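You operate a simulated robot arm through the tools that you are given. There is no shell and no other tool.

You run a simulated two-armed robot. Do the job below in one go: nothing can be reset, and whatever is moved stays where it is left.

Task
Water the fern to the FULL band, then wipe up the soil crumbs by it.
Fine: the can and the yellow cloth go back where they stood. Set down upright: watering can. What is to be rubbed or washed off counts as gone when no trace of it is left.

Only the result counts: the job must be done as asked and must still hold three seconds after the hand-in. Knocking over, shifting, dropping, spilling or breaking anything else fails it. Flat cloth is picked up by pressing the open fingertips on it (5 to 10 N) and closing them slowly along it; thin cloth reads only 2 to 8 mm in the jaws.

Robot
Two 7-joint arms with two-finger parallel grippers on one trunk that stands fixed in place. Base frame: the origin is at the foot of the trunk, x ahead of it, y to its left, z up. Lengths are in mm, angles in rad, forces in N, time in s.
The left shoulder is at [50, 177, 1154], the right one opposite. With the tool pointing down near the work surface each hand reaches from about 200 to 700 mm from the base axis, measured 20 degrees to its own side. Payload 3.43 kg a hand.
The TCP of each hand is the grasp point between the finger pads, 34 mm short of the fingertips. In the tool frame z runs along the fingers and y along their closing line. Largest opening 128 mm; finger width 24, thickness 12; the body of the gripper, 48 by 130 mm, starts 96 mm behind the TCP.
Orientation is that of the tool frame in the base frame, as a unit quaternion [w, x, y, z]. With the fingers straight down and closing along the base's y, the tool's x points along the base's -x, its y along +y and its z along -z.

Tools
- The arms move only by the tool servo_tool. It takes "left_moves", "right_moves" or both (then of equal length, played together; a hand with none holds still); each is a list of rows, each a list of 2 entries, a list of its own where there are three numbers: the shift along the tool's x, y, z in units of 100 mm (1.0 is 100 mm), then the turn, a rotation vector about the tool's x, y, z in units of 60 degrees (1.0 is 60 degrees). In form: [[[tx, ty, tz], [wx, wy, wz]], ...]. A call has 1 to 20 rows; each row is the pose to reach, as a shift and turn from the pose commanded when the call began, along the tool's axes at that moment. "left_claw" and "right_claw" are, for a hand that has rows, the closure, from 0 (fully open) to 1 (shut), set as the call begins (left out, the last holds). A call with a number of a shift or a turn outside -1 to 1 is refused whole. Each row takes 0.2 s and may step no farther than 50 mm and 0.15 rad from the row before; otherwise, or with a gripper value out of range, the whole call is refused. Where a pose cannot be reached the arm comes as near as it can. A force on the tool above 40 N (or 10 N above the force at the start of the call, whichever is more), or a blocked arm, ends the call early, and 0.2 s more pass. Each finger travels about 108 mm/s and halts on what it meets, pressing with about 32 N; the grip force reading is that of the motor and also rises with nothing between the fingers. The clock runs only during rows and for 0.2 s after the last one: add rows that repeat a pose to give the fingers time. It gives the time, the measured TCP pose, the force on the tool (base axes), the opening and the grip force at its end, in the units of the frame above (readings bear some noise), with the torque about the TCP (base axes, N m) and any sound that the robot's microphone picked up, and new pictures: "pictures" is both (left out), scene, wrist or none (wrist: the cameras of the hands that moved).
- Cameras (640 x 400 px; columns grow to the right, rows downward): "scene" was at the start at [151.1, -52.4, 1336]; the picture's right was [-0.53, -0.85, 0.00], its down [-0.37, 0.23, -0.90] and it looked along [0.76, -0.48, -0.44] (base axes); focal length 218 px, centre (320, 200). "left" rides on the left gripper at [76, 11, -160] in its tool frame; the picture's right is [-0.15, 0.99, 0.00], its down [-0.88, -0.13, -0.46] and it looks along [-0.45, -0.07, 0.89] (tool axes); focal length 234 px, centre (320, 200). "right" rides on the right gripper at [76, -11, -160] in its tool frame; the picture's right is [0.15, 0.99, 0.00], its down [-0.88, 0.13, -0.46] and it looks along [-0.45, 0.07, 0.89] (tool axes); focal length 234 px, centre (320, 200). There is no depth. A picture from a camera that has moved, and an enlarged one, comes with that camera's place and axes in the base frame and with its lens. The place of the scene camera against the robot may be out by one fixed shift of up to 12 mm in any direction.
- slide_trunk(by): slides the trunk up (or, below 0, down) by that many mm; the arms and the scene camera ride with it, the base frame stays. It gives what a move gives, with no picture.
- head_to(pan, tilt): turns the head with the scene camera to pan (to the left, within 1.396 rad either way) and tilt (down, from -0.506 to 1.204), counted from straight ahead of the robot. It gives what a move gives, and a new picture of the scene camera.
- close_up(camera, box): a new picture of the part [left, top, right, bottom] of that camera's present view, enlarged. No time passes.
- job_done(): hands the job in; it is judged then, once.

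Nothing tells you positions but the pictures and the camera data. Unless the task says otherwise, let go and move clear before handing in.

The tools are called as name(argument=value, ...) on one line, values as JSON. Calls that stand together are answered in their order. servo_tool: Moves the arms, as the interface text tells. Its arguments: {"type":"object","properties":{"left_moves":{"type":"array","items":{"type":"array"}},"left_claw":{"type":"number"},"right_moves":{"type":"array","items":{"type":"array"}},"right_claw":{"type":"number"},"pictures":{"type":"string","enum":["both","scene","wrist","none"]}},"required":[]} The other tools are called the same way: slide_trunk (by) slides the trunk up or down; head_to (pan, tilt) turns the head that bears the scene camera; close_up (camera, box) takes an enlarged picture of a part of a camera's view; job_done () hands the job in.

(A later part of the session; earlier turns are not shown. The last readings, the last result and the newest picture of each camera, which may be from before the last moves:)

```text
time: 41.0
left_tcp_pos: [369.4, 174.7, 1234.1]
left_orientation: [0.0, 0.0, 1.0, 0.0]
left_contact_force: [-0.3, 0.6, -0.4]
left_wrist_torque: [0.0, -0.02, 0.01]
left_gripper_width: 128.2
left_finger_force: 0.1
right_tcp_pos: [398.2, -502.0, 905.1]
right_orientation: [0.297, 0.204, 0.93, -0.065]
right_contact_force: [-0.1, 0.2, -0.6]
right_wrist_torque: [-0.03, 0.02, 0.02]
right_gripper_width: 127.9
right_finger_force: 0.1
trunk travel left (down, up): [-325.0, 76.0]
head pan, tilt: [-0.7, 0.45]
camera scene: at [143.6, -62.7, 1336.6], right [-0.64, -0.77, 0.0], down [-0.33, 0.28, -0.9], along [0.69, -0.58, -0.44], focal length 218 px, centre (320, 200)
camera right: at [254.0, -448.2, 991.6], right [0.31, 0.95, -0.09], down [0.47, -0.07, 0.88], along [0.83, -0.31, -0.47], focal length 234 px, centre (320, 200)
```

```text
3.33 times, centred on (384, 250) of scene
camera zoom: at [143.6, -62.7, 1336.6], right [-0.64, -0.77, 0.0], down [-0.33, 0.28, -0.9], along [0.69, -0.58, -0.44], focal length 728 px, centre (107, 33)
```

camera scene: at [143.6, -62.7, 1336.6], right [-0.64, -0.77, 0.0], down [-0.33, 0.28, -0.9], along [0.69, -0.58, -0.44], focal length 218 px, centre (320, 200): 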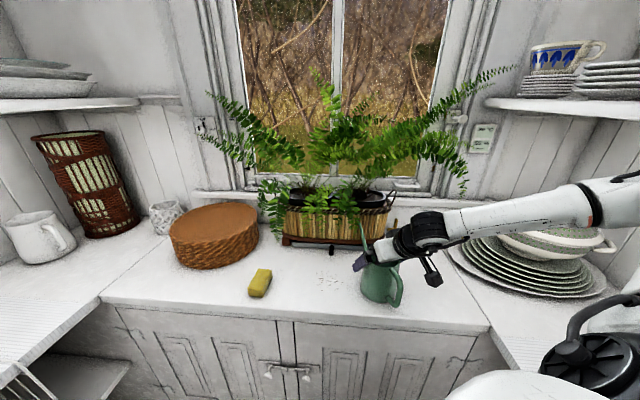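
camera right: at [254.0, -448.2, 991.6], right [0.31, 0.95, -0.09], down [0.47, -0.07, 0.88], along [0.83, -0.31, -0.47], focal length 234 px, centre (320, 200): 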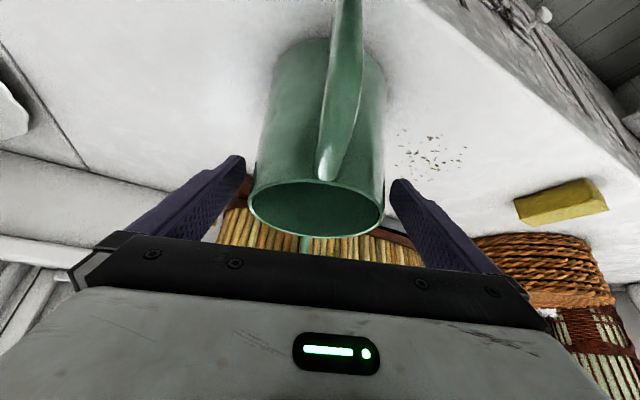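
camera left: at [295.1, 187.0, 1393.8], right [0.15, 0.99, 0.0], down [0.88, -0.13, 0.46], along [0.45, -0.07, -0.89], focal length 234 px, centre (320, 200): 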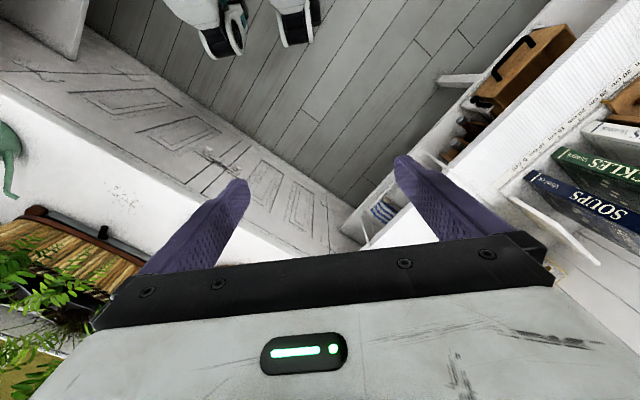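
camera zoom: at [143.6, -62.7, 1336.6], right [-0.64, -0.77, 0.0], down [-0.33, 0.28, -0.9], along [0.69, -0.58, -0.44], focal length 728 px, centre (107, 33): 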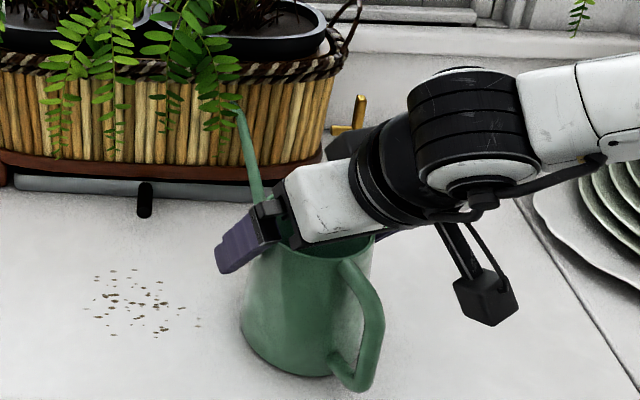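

Alignment is good (within 1 mm). I go down the remaining 33 mm and then close on the body.

servo_tool(right_moves=[[[0.06, 0, 0.09], [0, 0, 0]], [[0.12, 0, 0.18], [0, 0, 0]], [[0.191, -0.005, 0.269], [0, 0, 0]], [[0.191, -0.005, 0.269], [0, 0, 0]]], pictures="both")

close_up(camera="scene", box=[320, 190, 448, 310])

```text
time: 42.0
left_tcp_pos: [371.4, 175.2, 1232.9]
left_orientation: [0.0, 0.001, 1.0, 0.0]
left_contact_force: [0.0, -0.1, -0.9]
left_wrist_torque: [0.0, 0.0, 0.0]
left_gripper_width: 128.3
left_finger_force: 0.0
right_tcp_pos: [398.1, -501.9, 872.3]
right_orientation: [0.297, 0.205, 0.931, -0.065]
right_contact_force: [0.1, -0.3, -0.1]
right_wrist_torque: [0.03, -0.03, 0.03]
right_gripper_width: 128.0
right_finger_force: 0.0
trunk travel left (down, up): [-325.0, 76.0]
head pan, tilt: [-0.7, 0.45]
camera scene: at [143.6, -62.7, 1336.6], right [-0.64, -0.77, 0.0], down [-0.33, 0.28, -0.9], along [0.69, -0.58, -0.44], focal length 218 px, centre (320, 200)
camera right: at [254.0, -448.6, 959.0], right [0.31, 0.95, -0.08], down [0.47, -0.07, 0.88], along [0.83, -0.31, -0.47], focal length 234 px, centre (320, 200)
```

scene: 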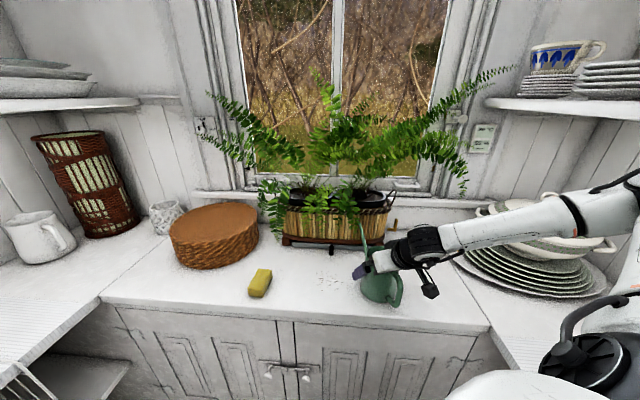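
right: 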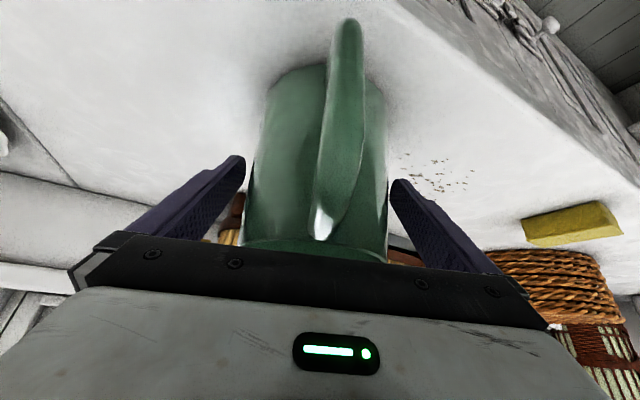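

```text
3.33 times, centred on (384, 250) of scene
camera zoom: at [143.6, -62.7, 1336.6], right [-0.64, -0.77, 0.0], down [-0.33, 0.28, -0.9], along [0.69, -0.58, -0.44], focal length 728 px, centre (107, 33)
```

zoom: 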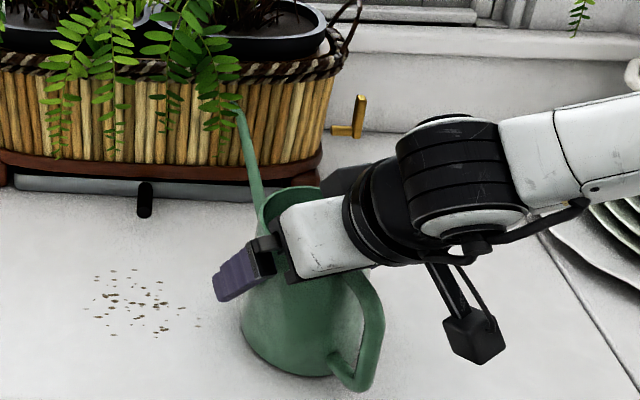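

No contact so far; I close on the can body from this side.

servo_tool(right_moves=[[[0, 0, 0], [0, 0, 0]], [[0, 0, 0], [0, 0, 0]], [[0, 0, 0], [0, 0, 0]], [[0, 0, 0], [0, 0, 0]]], right_claw=0.4, pictures="wrist")

```text
time: 43.0
left_tcp_pos: [370.6, 174.3, 1233.6]
left_orientation: [0.0, 0.001, 1.0, 0.0]
left_contact_force: [-0.3, 0.6, -0.5]
left_wrist_torque: [-0.02, -0.03, -0.01]
left_gripper_width: 128.0
left_finger_force: 0.1
right_tcp_pos: [398.9, -503.2, 872.4]
right_orientation: [0.296, 0.205, 0.931, -0.066]
right_contact_force: [-0.4, -2.3, -0.6]
right_wrist_torque: [-0.29, 0.12, -0.02]
right_gripper_width: 100.9
right_finger_force: 32.0
trunk travel left (down, up): [-325.0, 76.0]
head pan, tilt: [-0.7, 0.45]
camera right: at [254.0, -448.9, 959.0], right [0.31, 0.95, -0.09], down [0.47, -0.07, 0.88], along [0.83, -0.31, -0.47], focal length 234 px, centre (320, 200)
```

right: 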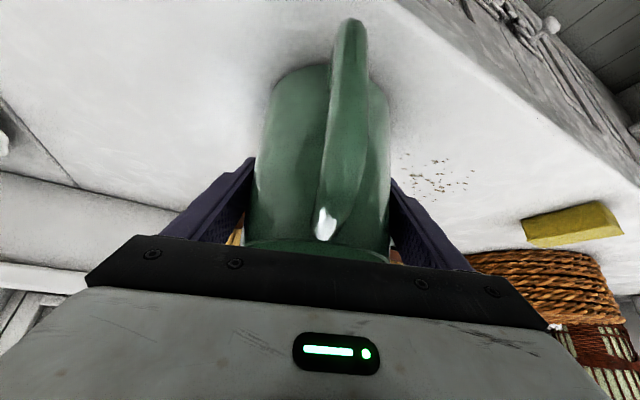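

The can is gripped from behind (101 mm, 32 N). I lift it and back off from the planter a little.

servo_tool(right_moves=[[[0.0, 0.0, -0.05], [0, 0, 0]], [[-0.02, 0.02, -0.15], [0, 0, 0]], [[-0.05, 0.04, -0.3], [0, 0, 0]], [[-0.081, 0.068, -0.434], [0, 0, 0]], [[-0.081, 0.068, -0.434], [0, 0, 0]]], pictures="both")

close_up(camera="scene", box=[320, 180, 448, 300])

close_up(camera="scene", box=[268, 168, 308, 208])

```text
time: 44.2
left_tcp_pos: [370.1, 172.9, 1232.9]
left_orientation: [0.0, 0.0, 1.0, 0.0]
left_contact_force: [1.1, 0.0, -0.9]
left_wrist_torque: [0.03, 0.01, -0.01]
left_gripper_width: 127.8
left_finger_force: 0.0
right_tcp_pos: [384.2, -489.0, 911.9]
right_orientation: [0.296, 0.205, 0.931, -0.065]
right_contact_force: [0.3, -0.5, -6.4]
right_wrist_torque: [-0.02, -0.03, 0.03]
right_gripper_width: 100.9
right_finger_force: 32.0
trunk travel left (down, up): [-325.0, 76.0]
head pan, tilt: [-0.7, 0.45]
camera scene: at [144.0, -63.3, 1336.5], right [-0.64, -0.77, 0.0], down [-0.33, 0.28, -0.9], along [0.69, -0.58, -0.44], focal length 218 px, centre (320, 200)
camera right: at [239.8, -434.8, 998.5], right [0.31, 0.95, -0.08], down [0.47, -0.07, 0.88], along [0.83, -0.31, -0.47], focal length 234 px, centre (320, 200)
```

scene: 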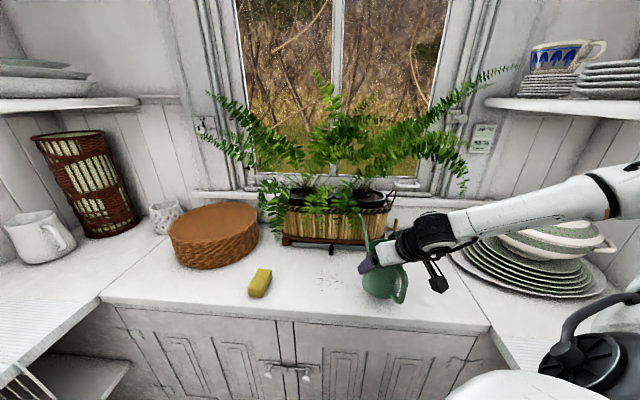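
right: 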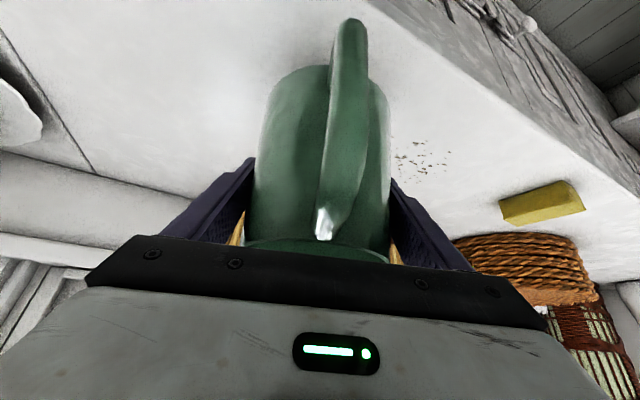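

```text
3.33 times, centred on (384, 240) of scene
camera zoom: at [144.0, -63.3, 1336.5], right [-0.64, -0.77, 0.0], down [-0.33, 0.28, -0.9], along [0.69, -0.58, -0.44], focal length 728 px, centre (107, 67)
```

zoom: 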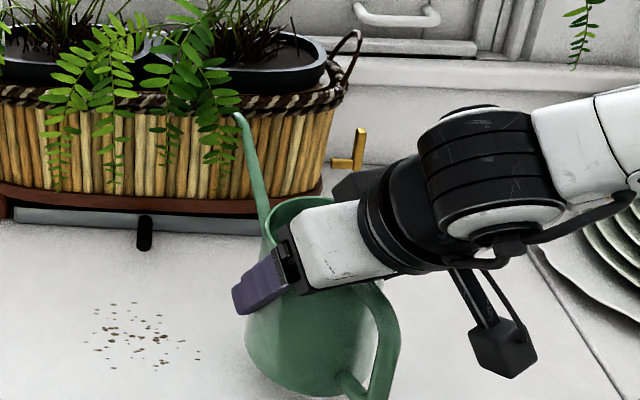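

```text
10.00 times, centred on (288, 188) of scene
camera zoom: at [144.0, -63.3, 1336.5], right [-0.64, -0.77, 0.0], down [-0.33, 0.28, -0.9], along [0.69, -0.58, -0.44], focal length 2185 px, centre (640, 320)
```

zoom: 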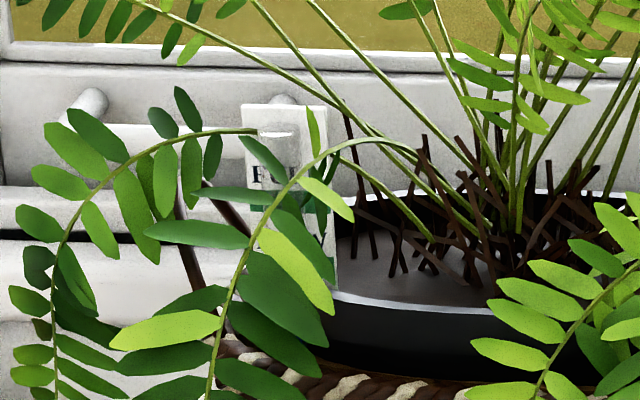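

The can is held upright and stable. Now I bring the left hand around as a second camera to look at the gauge and pots from the left front.

servo_tool(left_moves=[[[-0.13, -0.17, 0], [0, 0, 0.125]], [[-0.27, -0.33, 0], [0, 0, 0.25]], [[-0.4, -0.5, 0], [0, 0, 0.375]], [[-0.53, -0.67, 0], [0, 0, 0.5]], [[-0.67, -0.83, 0], [0, 0, 0.625]], [[-0.8, -1.0, 0], [0, 0, 0.75]], [[-0.8, -1.0, 0], [0, 0, 0.75]]], pictures="none")

servo_tool(left_moves=[[[-0.33, -0.1, 0.13], [0, 0, 0]], [[-0.66, -0.2, 0.27], [0, 0, 0]], [[-0.99, -0.31, 0.4], [0, 0, 0]], [[-0.99, -0.31, 0.4], [0, 0, 0]]], pictures="both")

```text
time: 45.8
left_tcp_pos: [454.1, 73.6, 1231.3]
left_orientation: [0.0, 0.384, 0.924, 0.0]
left_contact_force: [-0.6, -1.0, 0.3]
left_wrist_torque: [-0.01, -0.03, -0.02]
left_gripper_width: 127.8
left_finger_force: 0.1
right_tcp_pos: [384.6, -488.2, 911.4]
right_orientation: [0.296, 0.205, 0.931, -0.066]
right_contact_force: [0.0, -0.2, -5.4]
right_wrist_torque: [-0.01, -0.01, 0.03]
right_gripper_width: 101.1
right_finger_force: 31.3
trunk travel left (down, up): [-325.0, 76.0]
head pan, tilt: [-0.7, 0.45]
```

```text
time: 46.8
left_tcp_pos: [501.0, -17.1, 1192.2]
left_orientation: [0.0, 0.383, 0.924, 0.0]
left_contact_force: [0.0, -0.6, 0.2]
left_wrist_torque: [-0.01, 0.01, -0.01]
left_gripper_width: 128.1
left_finger_force: 0.1
right_tcp_pos: [385.2, -487.5, 912.1]
right_orientation: [0.296, 0.206, 0.931, -0.066]
right_contact_force: [-0.2, 0.1, -6.1]
right_wrist_torque: [0.0, 0.0, -0.02]
right_gripper_width: 101.0
right_finger_force: 31.8
trunk travel left (down, up): [-325.0, 76.0]
head pan, tilt: [-0.7, 0.45]
camera scene: at [143.9, -62.9, 1336.6], right [-0.64, -0.77, 0.0], down [-0.33, 0.28, -0.9], along [0.69, -0.58, -0.44], focal length 218 px, centre (320, 200)
camera left: at [456.0, 45.3, 1353.6], right [0.8, 0.6, 0.0], down [0.53, -0.71, 0.46], along [0.27, -0.37, -0.89], focal length 234 px, centre (320, 200)
```

scene: 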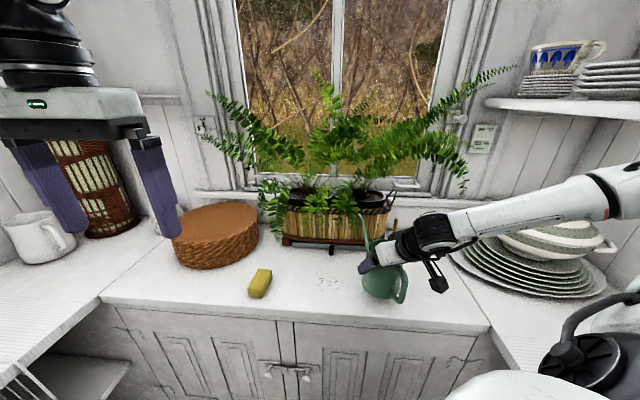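
left: 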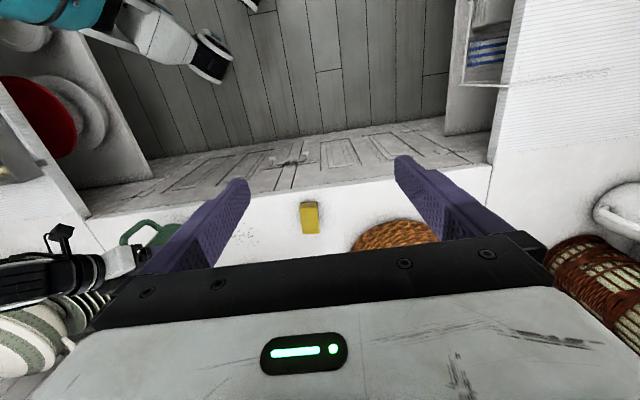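

The left hand moves freely and does not block the scene view. I pitch it forward so its camera looks toward the fern and gauge.

servo_tool(left_moves=[[[-0.1, -0.02, 0.1], [0, -0.12, 0]], [[-0.2, -0.05, 0.2], [0, -0.24, 0]], [[-0.35, -0.07, 0.3], [0, -0.36, 0]], [[-0.5, -0.1, 0.4], [0, -0.48, 0]], [[-0.6, -0.12, 0.5], [0, -0.6, 0]], [[-0.7, -0.14, 0.6], [0, -0.717, 0]], [[-0.7, -0.14, 0.6], [0, -0.717, 0]]], pictures="both")

```text
time: 48.4
left_tcp_pos: [541.9, -76.3, 1134.3]
left_orientation: [0.339, 0.356, 0.859, -0.141]
left_contact_force: [-0.4, 0.1, -0.4]
left_wrist_torque: [-0.01, 0.02, 0.0]
left_gripper_width: 128.2
left_finger_force: 0.0
right_tcp_pos: [385.6, -488.4, 912.7]
right_orientation: [0.297, 0.205, 0.93, -0.066]
right_contact_force: [0.1, 0.8, -5.7]
right_wrist_torque: [0.0, -0.02, -0.03]
right_gripper_width: 101.2
right_finger_force: 31.5
trunk travel left (down, up): [-325.0, 76.0]
head pan, tilt: [-0.7, 0.45]
camera scene: at [143.9, -63.3, 1336.5], right [-0.64, -0.77, 0.0], down [-0.33, 0.28, -0.9], along [0.69, -0.58, -0.44], focal length 218 px, centre (320, 200)
camera left: at [432.6, 48.4, 1200.1], right [0.77, 0.62, 0.1], down [0.14, -0.33, 0.93], along [0.62, -0.71, -0.34], focal length 234 px, centre (320, 200)
```

scene: 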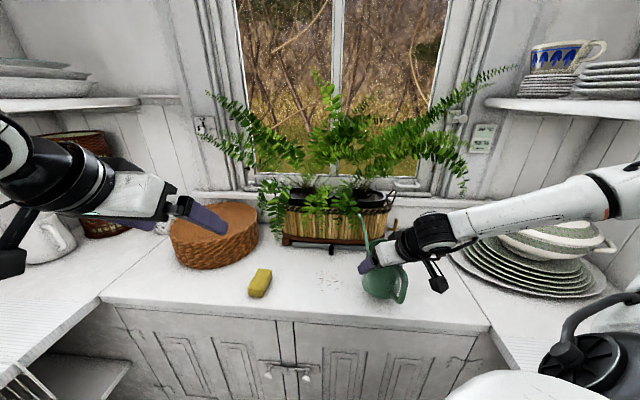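
left: 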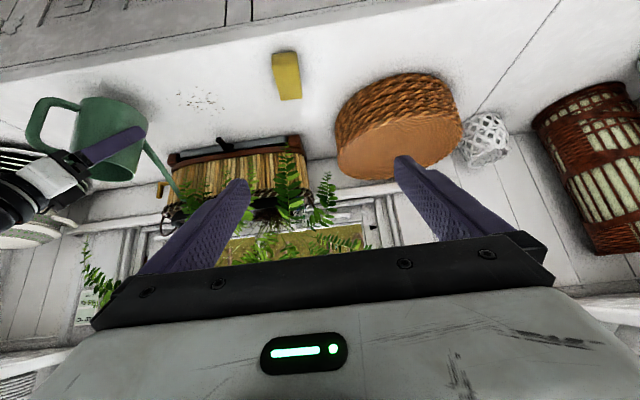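

The planter is in view upside-down but the left finger hides its top. I turn the left hand a bit right and up to frame the pots between the fingers.

servo_tool(left_moves=[[[0, 0, 0], [0.068, -0.057, 0.073]], [[0, 0, 0], [0.137, -0.113, 0.146]], [[0, 0, 0], [0.205, -0.17, 0.219]], [[0, 0, 0], [0.205, -0.17, 0.219]]], pictures="wrist")

close_up(camera="left", box=[240, 100, 400, 230])

```text
time: 49.4
left_tcp_pos: [538.7, -76.9, 1134.1]
left_orientation: [0.388, 0.472, 0.76, -0.223]
left_contact_force: [-0.1, 0.0, -0.1]
left_wrist_torque: [-0.03, 0.01, -0.01]
left_gripper_width: 128.0
left_finger_force: 0.0
right_tcp_pos: [383.6, -488.6, 911.9]
right_orientation: [0.296, 0.205, 0.931, -0.066]
right_contact_force: [-0.5, -0.5, -5.2]
right_wrist_torque: [-0.02, -0.03, 0.02]
right_gripper_width: 100.7
right_finger_force: 31.8
trunk travel left (down, up): [-325.0, 76.0]
head pan, tilt: [-0.7, 0.45]
camera left: at [470.7, 83.1, 1170.8], right [0.92, 0.37, 0.14], down [-0.07, -0.22, 0.97], along [0.39, -0.9, -0.18], focal length 234 px, centre (320, 200)
```

left: 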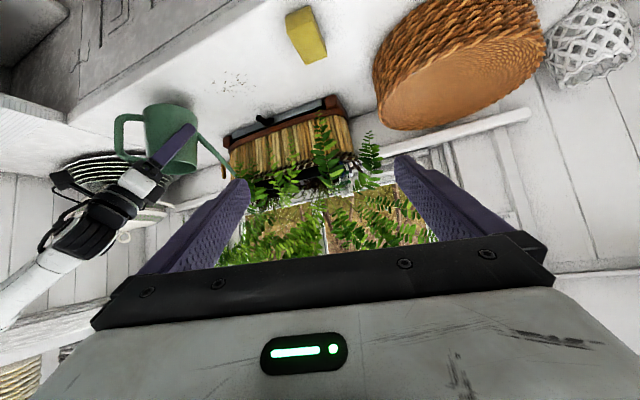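

```text
3.08 times, centred on (320, 165) of left
camera zoom: at [470.7, 83.1, 1170.8], right [0.92, 0.37, 0.14], down [-0.07, -0.22, 0.97], along [0.39, -0.9, -0.18], focal length 720 px, centre (320, 308)
```

zoom: 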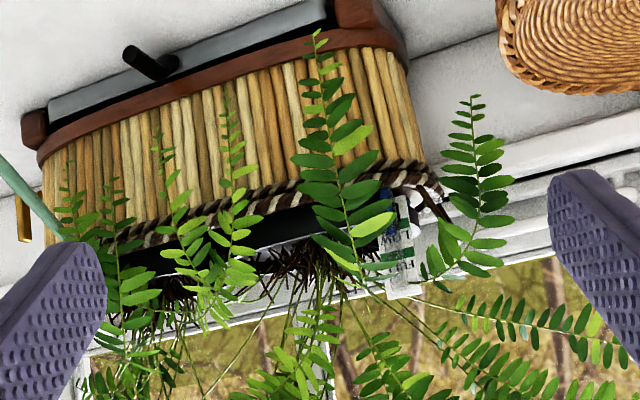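

I can see the gauge card at the planter's left end from here, between leaves. I enlarge it.

close_up(camera="left", box=[330, 160, 370, 200])

close_up(camera="left", box=[220, 130, 340, 205])

```text
10.00 times, centred on (350, 180) of left
camera zoom: at [470.7, 83.1, 1170.8], right [0.92, 0.37, 0.14], down [-0.07, -0.22, 0.97], along [0.39, -0.9, -0.18], focal length 2342 px, centre (20, 400)
```

zoom: 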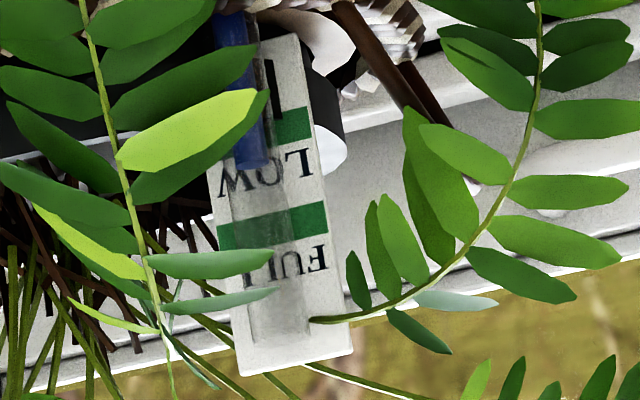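

```text
5.33 times, centred on (280, 168) of left
camera zoom: at [470.7, 83.1, 1170.8], right [0.92, 0.37, 0.14], down [-0.07, -0.22, 0.97], along [0.39, -0.9, -0.18], focal length 1249 px, centre (533, 373)
```

zoom: 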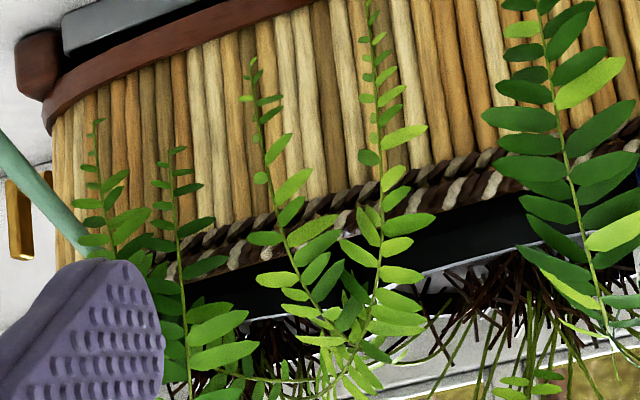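

The gauge is clear: blue column now at the LOW text; the FULL band is the green stripe just below the FULL label. I turn the left camera a little more to see the right pot unobstructed.

servo_tool(left_moves=[[[0, 0, 0], [0.067, -0.002, 0.05]], [[0, 0, 0], [0.133, -0.0045, 0.1]], [[0, 0, 0], [0.133, -0.0045, 0.1]]], pictures="wrist")

close_up(camera="left", box=[240, 120, 400, 220])

close_up(camera="scene", box=[330, 170, 410, 220])

```text
time: 50.2
left_tcp_pos: [539.8, -76.4, 1134.7]
left_orientation: [0.366, 0.537, 0.715, -0.256]
left_contact_force: [0.0, 0.2, 0.2]
left_wrist_torque: [0.02, -0.04, 0.02]
left_gripper_width: 128.0
left_finger_force: 0.0
right_tcp_pos: [384.4, -488.6, 911.5]
right_orientation: [0.297, 0.205, 0.93, -0.066]
right_contact_force: [0.1, -0.7, -6.3]
right_wrist_torque: [0.01, -0.07, -0.01]
right_gripper_width: 100.9
right_finger_force: 32.2
trunk travel left (down, up): [-325.0, 76.0]
head pan, tilt: [-0.7, 0.45]
camera left: at [499.5, 92.5, 1170.8], right [0.97, 0.21, 0.14], down [-0.1, -0.2, 0.97], along [0.23, -0.96, -0.18], focal length 234 px, centre (320, 200)
```

left: 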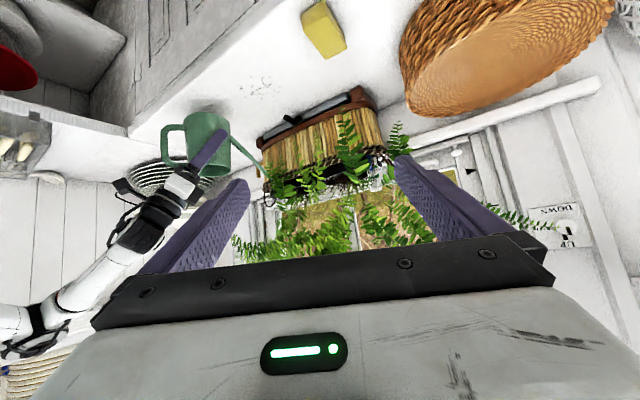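

```text
4.00 times, centred on (320, 170) of left
camera zoom: at [499.5, 92.5, 1170.8], right [0.97, 0.21, 0.14], down [-0.1, -0.2, 0.97], along [0.23, -0.96, -0.18], focal length 937 px, centre (320, 320)
```

zoom: 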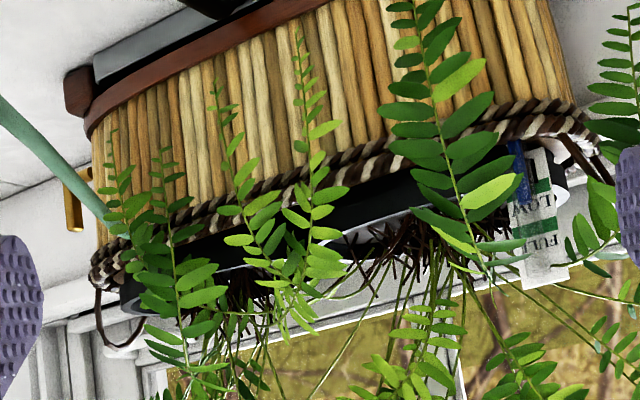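

```text
8.00 times, centred on (370, 195) of scene
camera zoom: at [144.0, -63.2, 1336.5], right [-0.64, -0.77, 0.0], down [-0.33, 0.28, -0.9], along [0.69, -0.58, -0.44], focal length 1748 px, centre (-80, 240)
```

zoom: 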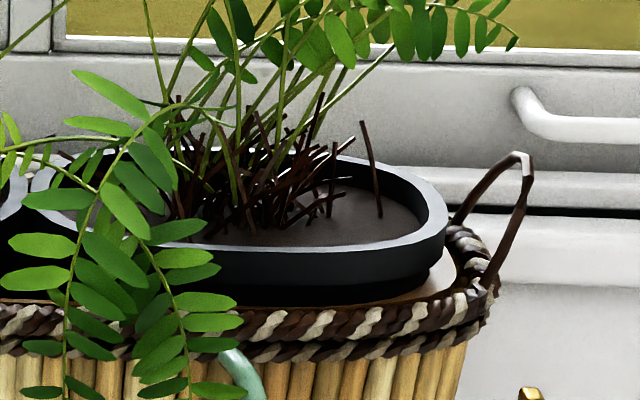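

Triangulated with both cameras: right pot rim at z≈1000 spanning depth 282–381 mm from the counter edge, its leaf-free right part near (485..560, -640..-680); the planter is nearer than I first assumed. I back off 20 mm, raise slightly and turn the can to point straight at the planter.

servo_tool(right_moves=[[[0.012, 0.023, -0.09], [0.061, 0, 0.086]], [[0.023, 0.045, -0.18], [0.123, 0, 0.172]], [[0.035, 0.068, -0.271], [0.184, 0, 0.258]], [[0.035, 0.068, -0.271], [0.184, 0, 0.258]]], pictures="both")

close_up(camera="scene", box=[320, 180, 448, 300])

```text
time: 51.2
left_tcp_pos: [540.0, -76.3, 1134.1]
left_orientation: [0.366, 0.536, 0.716, -0.255]
left_contact_force: [0.0, -0.4, 0.0]
left_wrist_torque: [0.01, 0.02, 0.02]
left_gripper_width: 128.0
left_finger_force: 0.1
right_tcp_pos: [371.3, -473.7, 932.5]
right_orientation: [0.281, 0.357, 0.884, -0.114]
right_contact_force: [0.3, 0.7, -5.8]
right_wrist_torque: [0.0, -0.01, -0.02]
right_gripper_width: 101.0
right_finger_force: 32.0
trunk travel left (down, up): [-325.0, 76.0]
head pan, tilt: [-0.7, 0.45]
camera scene: at [144.0, -63.2, 1336.5], right [-0.64, -0.77, 0.0], down [-0.33, 0.28, -0.9], along [0.69, -0.58, -0.44], focal length 218 px, centre (320, 200)
camera right: at [252.4, -375.7, 1019.4], right [0.6, 0.8, -0.09], down [0.42, -0.22, 0.88], along [0.68, -0.56, -0.47], focal length 234 px, centre (320, 200)
```

scene: 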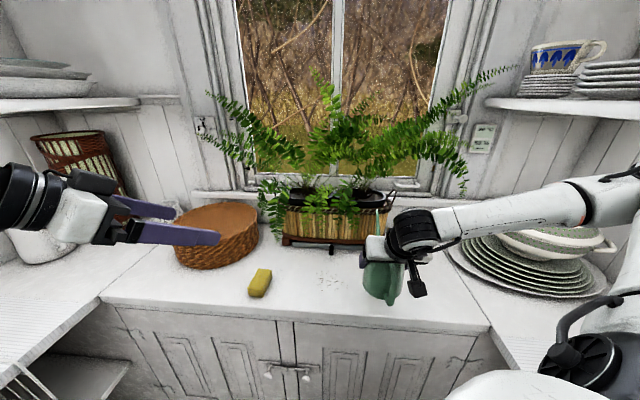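
right: 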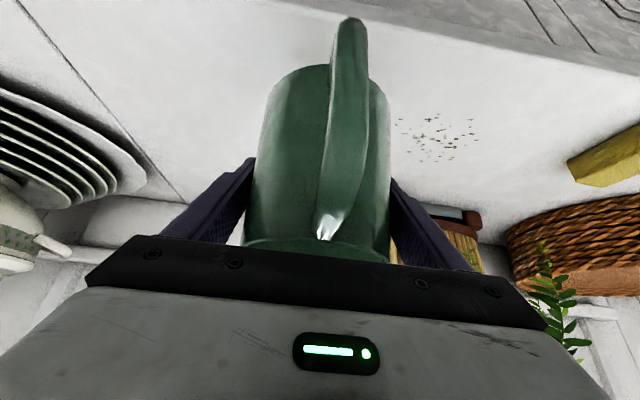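

```text
3.33 times, centred on (384, 240) of scene
camera zoom: at [144.0, -63.2, 1336.5], right [-0.64, -0.77, 0.0], down [-0.33, 0.28, -0.9], along [0.69, -0.58, -0.44], focal length 728 px, centre (107, 67)
```

zoom: 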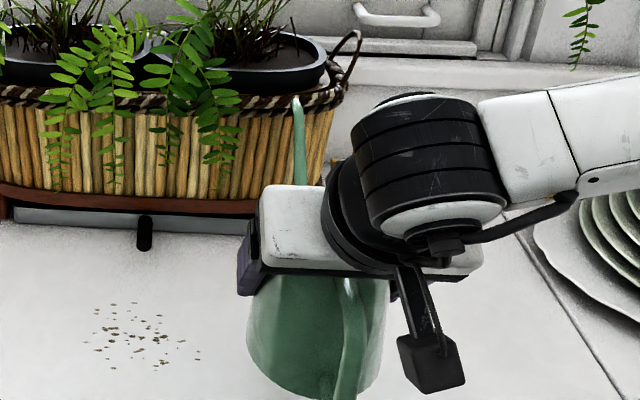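

The spout points straight at the planter's right pot. I raise the can so the spout tip clears the pot rim (z≈1000) by a good margin.

servo_tool(right_moves=[[[-0.14, 0, -0.2], [0, 0, 0]], [[-0.28, 0, -0.4], [0, 0, 0]], [[-0.434, 0, -0.613], [0, 0, 0]], [[-0.434, 0, -0.613], [0, 0, 0]]], pictures="scene")

close_up(camera="scene", box=[320, 160, 448, 280])

close_up(camera="left", box=[160, 100, 400, 220])

```text
time: 52.2
left_tcp_pos: [540.6, -76.5, 1134.1]
left_orientation: [0.367, 0.536, 0.717, -0.255]
left_contact_force: [-0.7, -0.2, -0.1]
left_wrist_torque: [-0.02, -0.03, 0.01]
left_gripper_width: 127.8
left_finger_force: 0.0
right_tcp_pos: [370.0, -473.1, 1007.0]
right_orientation: [0.281, 0.356, 0.884, -0.114]
right_contact_force: [0.1, -0.3, -5.6]
right_wrist_torque: [0.0, 0.0, 0.01]
right_gripper_width: 101.0
right_finger_force: 31.9
trunk travel left (down, up): [-325.0, 76.0]
head pan, tilt: [-0.7, 0.45]
camera scene: at [144.0, -63.3, 1336.5], right [-0.64, -0.77, 0.0], down [-0.33, 0.28, -0.9], along [0.69, -0.58, -0.44], focal length 218 px, centre (320, 200)
```

scene: 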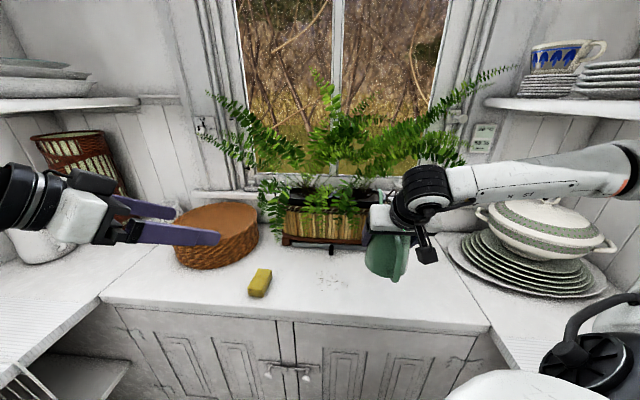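

```text
3.33 times, centred on (384, 220) of scene
camera zoom: at [144.0, -63.3, 1336.5], right [-0.64, -0.77, 0.0], down [-0.33, 0.28, -0.9], along [0.69, -0.58, -0.44], focal length 728 px, centre (107, 133)
```

zoom: 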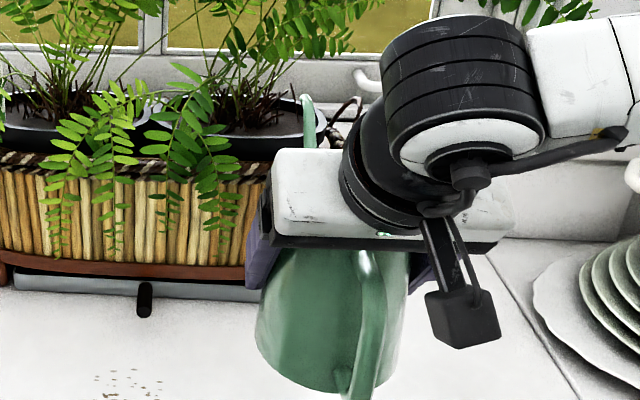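

```text
2.67 times, centred on (280, 160) of left
camera zoom: at [499.4, 92.4, 1170.8], right [0.97, 0.21, 0.14], down [-0.1, -0.2, 0.97], along [0.23, -0.96, -0.18], focal length 624 px, centre (427, 307)
```

zoom: 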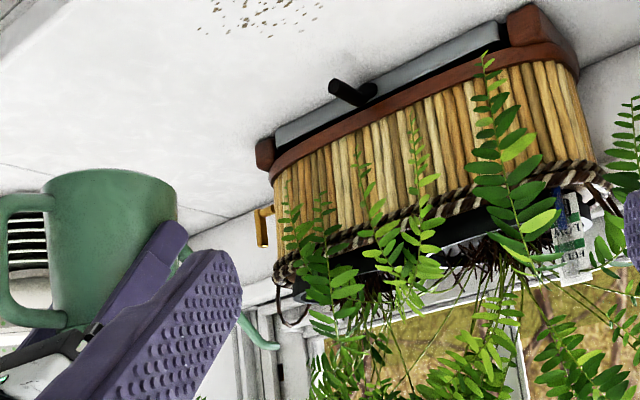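

Triangulating the tip with both cameras gives (494, -590, 1073), so it is well above the rim. I now move forward and tilt 20° (below flow angle) so the tip comes over the pot.

servo_tool(right_moves=[[[-0.16, 0, 0.004], [0, 0.067, 0]], [[-0.32, 0, 0.009], [0, 0.133, 0]], [[-0.48, -0.005, 0.013], [0, 0.2, 0]], [[-0.64, -0.008, 0.018], [0, 0.267, 0]], [[-0.794, -0.011, 0.022], [0, 0.333, 0]], [[-0.794, -0.011, 0.022], [0, 0.333, 0]]], pictures="both")

close_up(camera="scene", box=[310, 150, 438, 270])

close_up(camera="left", box=[220, 100, 400, 220])

```text
time: 53.6
left_tcp_pos: [540.5, -77.8, 1133.9]
left_orientation: [0.367, 0.536, 0.717, -0.255]
left_contact_force: [0.8, -0.3, 0.4]
left_wrist_torque: [-0.02, 0.0, -0.02]
left_gripper_width: 127.8
left_finger_force: 0.1
right_tcp_pos: [417.5, -521.8, 1051.3]
right_orientation: [0.123, 0.37, 0.919, -0.049]
right_contact_force: [0.1, 0.4, -6.2]
right_wrist_torque: [-0.05, -0.04, -0.02]
right_gripper_width: 101.1
right_finger_force: 32.7
trunk travel left (down, up): [-325.0, 76.0]
head pan, tilt: [-0.7, 0.45]
camera scene: at [144.0, -63.3, 1336.5], right [-0.64, -0.77, 0.0], down [-0.33, 0.28, -0.9], along [0.69, -0.58, -0.44], focal length 218 px, centre (320, 200)
camera right: at [327.5, -450.8, 1185.7], right [0.58, 0.81, -0.04], down [0.62, -0.41, 0.67], along [0.53, -0.41, -0.74], focal length 234 px, centre (320, 200)
```

scene: 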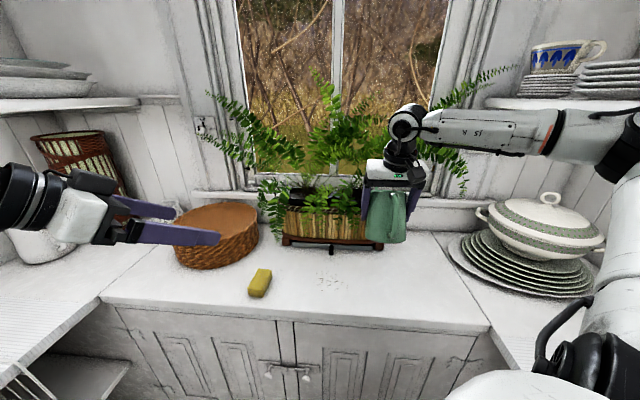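
right: 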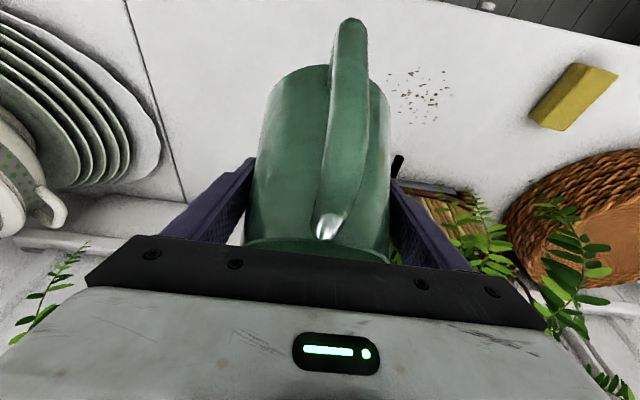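

```text
3.33 times, centred on (374, 210) of scene
camera zoom: at [144.0, -63.3, 1336.5], right [-0.64, -0.77, 0.0], down [-0.33, 0.28, -0.9], along [0.69, -0.58, -0.44], focal length 728 px, centre (140, 167)
```

zoom: 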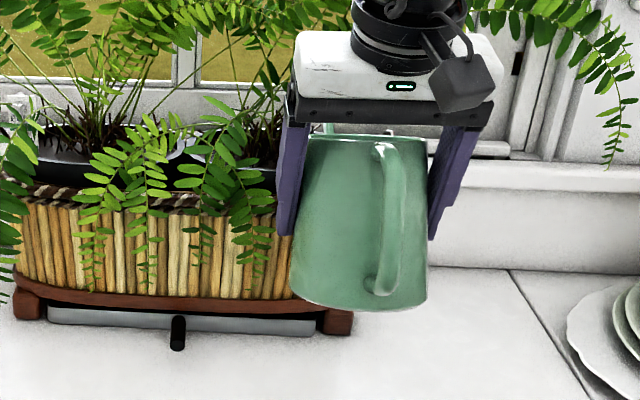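

```text
3.33 times, centred on (310, 160) of left
camera zoom: at [499.3, 92.5, 1170.9], right [0.97, 0.21, 0.14], down [-0.1, -0.2, 0.97], along [0.23, -0.96, -0.18], focal length 781 px, centre (353, 333)
```

zoom: 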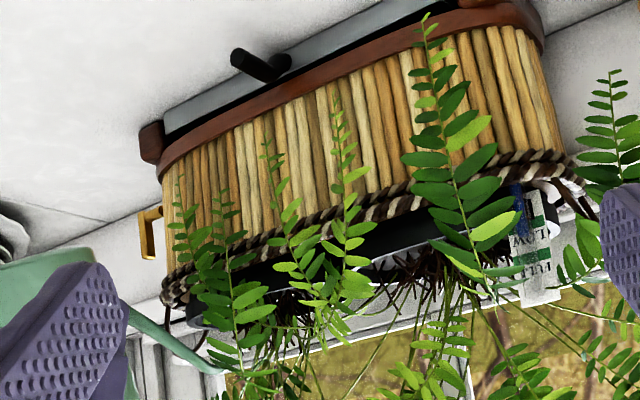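

The tip sits over the right pot as predicted (depth ≈ 302, z ≈ 1055). I tilt 10° more about the tip and check for flow.

servo_tool(right_moves=[[[-0.045, 0, -0.062], [0, 0.056, 0]], [[-0.09, 0, -0.124], [0, 0.111, 0]], [[-0.134, 0, -0.186], [0, 0.167, 0]], [[-0.134, 0, -0.186], [0, 0.167, 0]]], pictures="wrist")

close_up(camera="left", box=[220, 120, 380, 220])

close_up(camera="left", box=[350, 145, 390, 185])

```text
time: 54.6
left_tcp_pos: [539.4, -76.2, 1132.8]
left_orientation: [0.367, 0.536, 0.716, -0.255]
left_contact_force: [-0.1, -0.8, -0.5]
left_wrist_torque: [-0.01, 0.01, -0.01]
left_gripper_width: 128.0
left_finger_force: 0.1
right_tcp_pos: [424.3, -526.6, 1074.7]
right_orientation: [0.042, 0.373, 0.927, -0.018]
right_contact_force: [0.4, -0.7, -6.2]
right_wrist_torque: [-0.05, -0.05, -0.04]
right_gripper_width: 101.0
right_finger_force: 31.8
trunk travel left (down, up): [-325.0, 76.0]
head pan, tilt: [-0.7, 0.45]
camera right: at [352.3, -473.2, 1225.1], right [0.58, 0.81, -0.01], down [0.69, -0.48, 0.53], along [0.43, -0.32, -0.85], focal length 234 px, centre (320, 200)
```

right: 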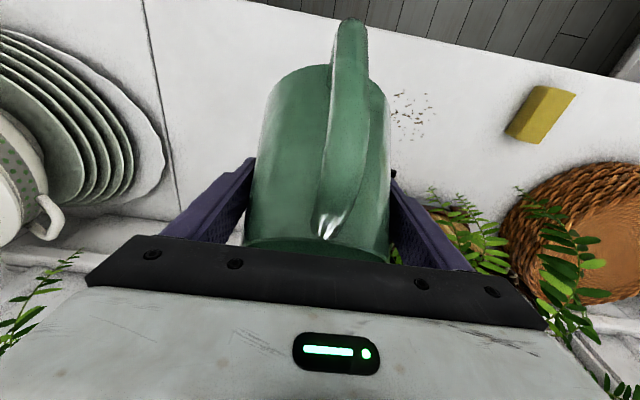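

```text
4.00 times, centred on (300, 170) of left
camera zoom: at [499.3, 92.4, 1170.9], right [0.97, 0.21, 0.14], down [-0.1, -0.2, 0.97], along [0.23, -0.96, -0.18], focal length 937 px, centre (400, 320)
```

zoom: 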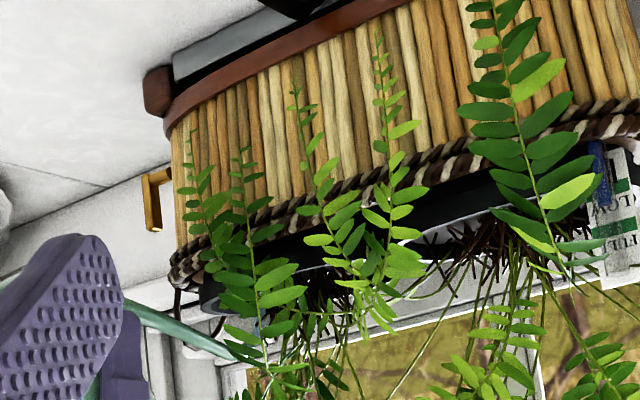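

```text
10.00 times, centred on (370, 165) of left
camera zoom: at [499.3, 92.4, 1170.9], right [0.97, 0.21, 0.14], down [-0.1, -0.2, 0.97], along [0.23, -0.96, -0.18], focal length 2342 px, centre (-180, 550)
```

zoom: 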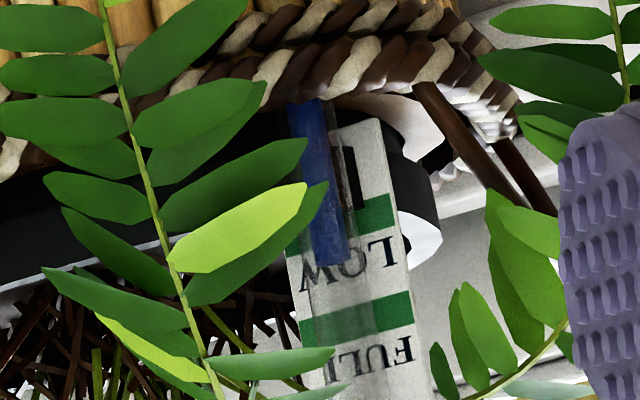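

No sound or weight change yet; I zoom near the tip to check for a stream.

close_up(camera="left", box=[255, 185, 305, 217])

close_up(camera="scene", box=[340, 160, 400, 210])

```text
12.50 times, centred on (280, 201) of left
camera zoom: at [499.3, 92.4, 1170.9], right [0.97, 0.21, 0.14], down [-0.1, -0.2, 0.97], along [0.23, -0.96, -0.18], focal length 2927 px, centre (820, 188)
```

zoom: 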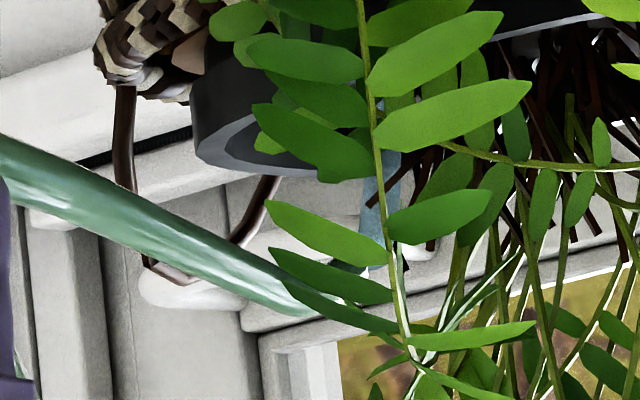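

```text
8.00 times, centred on (370, 185) of scene
camera zoom: at [144.0, -63.3, 1336.5], right [-0.64, -0.77, 0.0], down [-0.33, 0.28, -0.9], along [0.69, -0.58, -0.44], focal length 1748 px, centre (-80, 320)
```

zoom: 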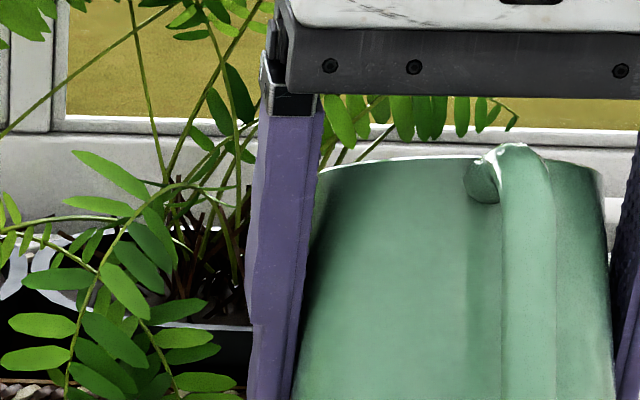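

A pale blue stream is leaving the tip and falling inside the pot. I hold this tilt for a second and read the gauge.

servo_tool(right_moves=[[[0, 0, 0], [0, 0, 0]], [[0, 0, 0], [0, 0, 0]], [[0, 0, 0], [0, 0, 0]], [[0, 0, 0], [0, 0, 0]], [[0, 0, 0], [0, 0, 0]]], pictures="none")

close_up(camera="left", box=[350, 145, 390, 185])

close_up(camera="left", box=[255, 185, 305, 217])

```text
time: 55.8
left_tcp_pos: [541.1, -75.8, 1135.2]
left_orientation: [0.367, 0.535, 0.717, -0.254]
left_contact_force: [-0.2, -0.3, -0.3]
left_wrist_torque: [0.0, 0.02, 0.02]
left_gripper_width: 128.1
left_finger_force: 0.0
right_tcp_pos: [425.0, -526.1, 1073.6]
right_orientation: [0.043, 0.373, 0.927, -0.018]
right_contact_force: [0.1, 0.5, -4.3]
right_wrist_torque: [-0.08, -0.02, 0.0]
right_gripper_width: 100.7
right_finger_force: 32.1
trunk travel left (down, up): [-325.0, 76.0]
head pan, tilt: [-0.7, 0.45]
```

```text
10.00 times, centred on (370, 165) of left
camera zoom: at [499.3, 92.5, 1170.9], right [0.97, 0.21, 0.14], down [-0.1, -0.2, 0.97], along [0.23, -0.96, -0.18], focal length 2342 px, centre (-180, 550)
```

zoom: 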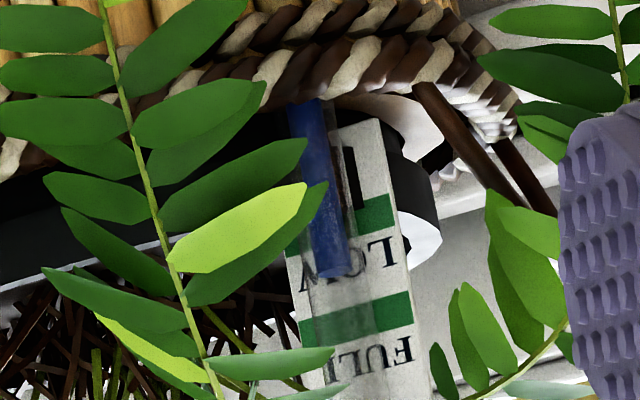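

```text
12.50 times, centred on (280, 201) of left
camera zoom: at [499.3, 92.5, 1170.9], right [0.97, 0.21, 0.14], down [-0.1, -0.2, 0.97], along [0.23, -0.96, -0.18], focal length 2927 px, centre (820, 188)
```

zoom: 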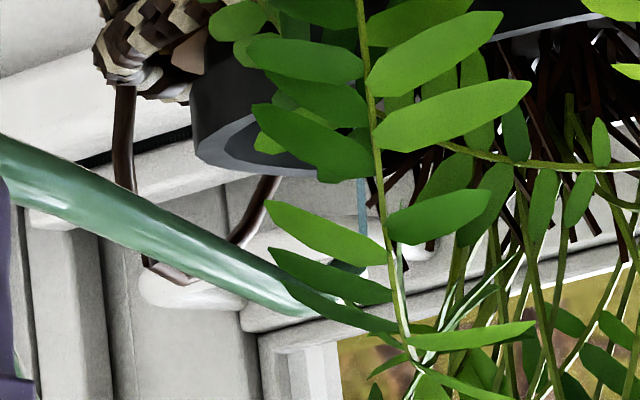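

The gauge rises (about half way between the LOW and FULL bands) and the stream thins out, so the pour is controlled by tilt. I tilt 4° more about the tip and hold.

servo_tool(right_moves=[[[-0.017, 0, -0.061], [0, 0.033, 0]], [[-0.034, 0, -0.122], [0, 0.067, 0]], [[-0.034, 0, -0.122], [0, 0.067, 0]], [[-0.034, 0, -0.122], [0, 0.067, 0]], [[-0.034, 0, -0.122], [0, 0.067, 0]]], pictures="none")

close_up(camera="left", box=[350, 145, 390, 185])

close_up(camera="left", box=[255, 185, 305, 217])

```text
time: 57.0
left_tcp_pos: [539.7, -76.8, 1133.4]
left_orientation: [0.366, 0.536, 0.716, -0.255]
left_contact_force: [0.1, 0.1, -0.3]
left_wrist_torque: [-0.01, 0.0, -0.02]
left_gripper_width: 128.0
left_finger_force: 0.1
right_tcp_pos: [425.8, -528.4, 1086.4]
right_orientation: [0.01, 0.372, 0.928, -0.005]
right_contact_force: [0.7, -0.3, -4.8]
right_wrist_torque: [-0.05, -0.02, -0.03]
right_gripper_width: 100.8
right_finger_force: 31.8
trunk travel left (down, up): [-325.0, 76.0]
head pan, tilt: [-0.7, 0.45]
```

```text
10.00 times, centred on (370, 165) of left
camera zoom: at [499.3, 92.5, 1170.9], right [0.97, 0.21, 0.14], down [-0.1, -0.2, 0.97], along [0.23, -0.96, -0.18], focal length 2342 px, centre (-180, 550)
```

zoom: 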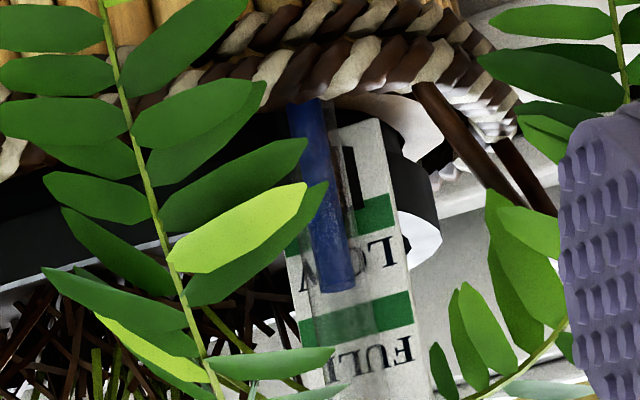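

```text
12.50 times, centred on (280, 201) of left
camera zoom: at [499.3, 92.5, 1170.9], right [0.97, 0.21, 0.14], down [-0.1, -0.2, 0.97], along [0.23, -0.96, -0.18], focal length 2927 px, centre (820, 188)
```

zoom: 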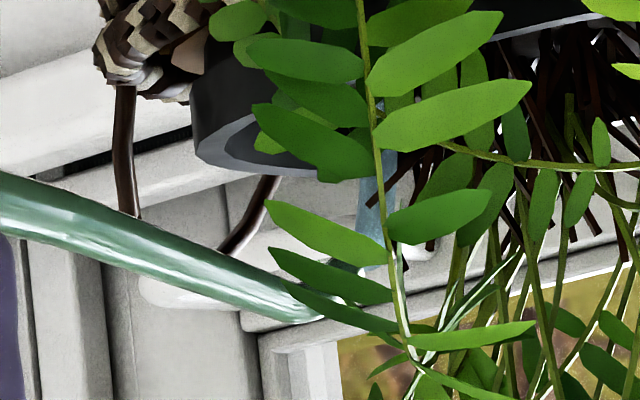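

The level is at about two thirds and the stream still flows inside the pot. I hold for another moment.

servo_tool(right_moves=[[[0, 0, 0], [0, 0, 0]], [[0, 0, 0], [0, 0, 0]], [[0, 0, 0], [0, 0, 0]], [[0, 0, 0], [0, 0, 0]]], pictures="none")

close_up(camera="left", box=[350, 145, 390, 185])

close_up(camera="left", box=[255, 185, 305, 217])

```text
time: 58.0
left_tcp_pos: [539.9, -76.8, 1132.9]
left_orientation: [0.367, 0.536, 0.716, -0.256]
left_contact_force: [-0.8, -0.7, 0.7]
left_wrist_torque: [-0.01, -0.02, 0.01]
left_gripper_width: 127.9
left_finger_force: 0.0
right_tcp_pos: [425.9, -528.7, 1085.8]
right_orientation: [0.01, 0.373, 0.928, -0.005]
right_contact_force: [0.6, -0.7, -4.8]
right_wrist_torque: [-0.04, -0.04, 0.02]
right_gripper_width: 100.9
right_finger_force: 31.7
trunk travel left (down, up): [-325.0, 76.0]
head pan, tilt: [-0.7, 0.45]
```

```text
10.00 times, centred on (370, 165) of left
camera zoom: at [499.3, 92.5, 1170.9], right [0.97, 0.21, 0.14], down [-0.1, -0.2, 0.97], along [0.23, -0.96, -0.18], focal length 2342 px, centre (-180, 550)
```

zoom: 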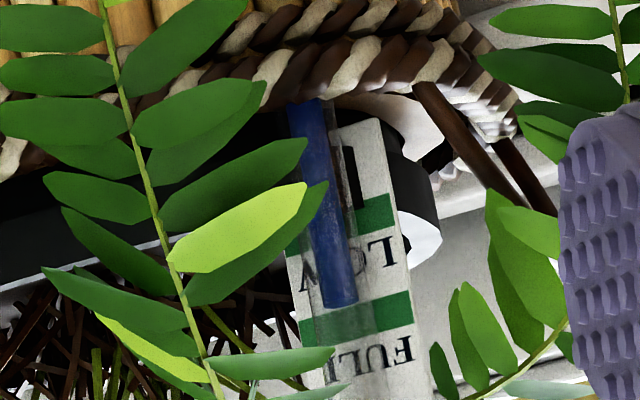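

```text
12.50 times, centred on (280, 201) of left
camera zoom: at [499.3, 92.5, 1170.9], right [0.97, 0.21, 0.14], down [-0.1, -0.2, 0.97], along [0.23, -0.96, -0.18], focal length 2927 px, centre (820, 188)
```

zoom: 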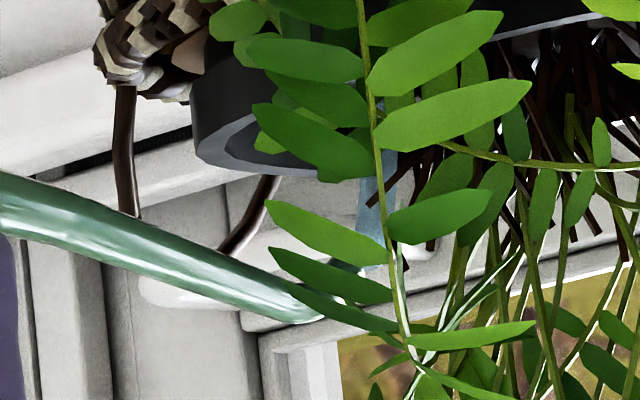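

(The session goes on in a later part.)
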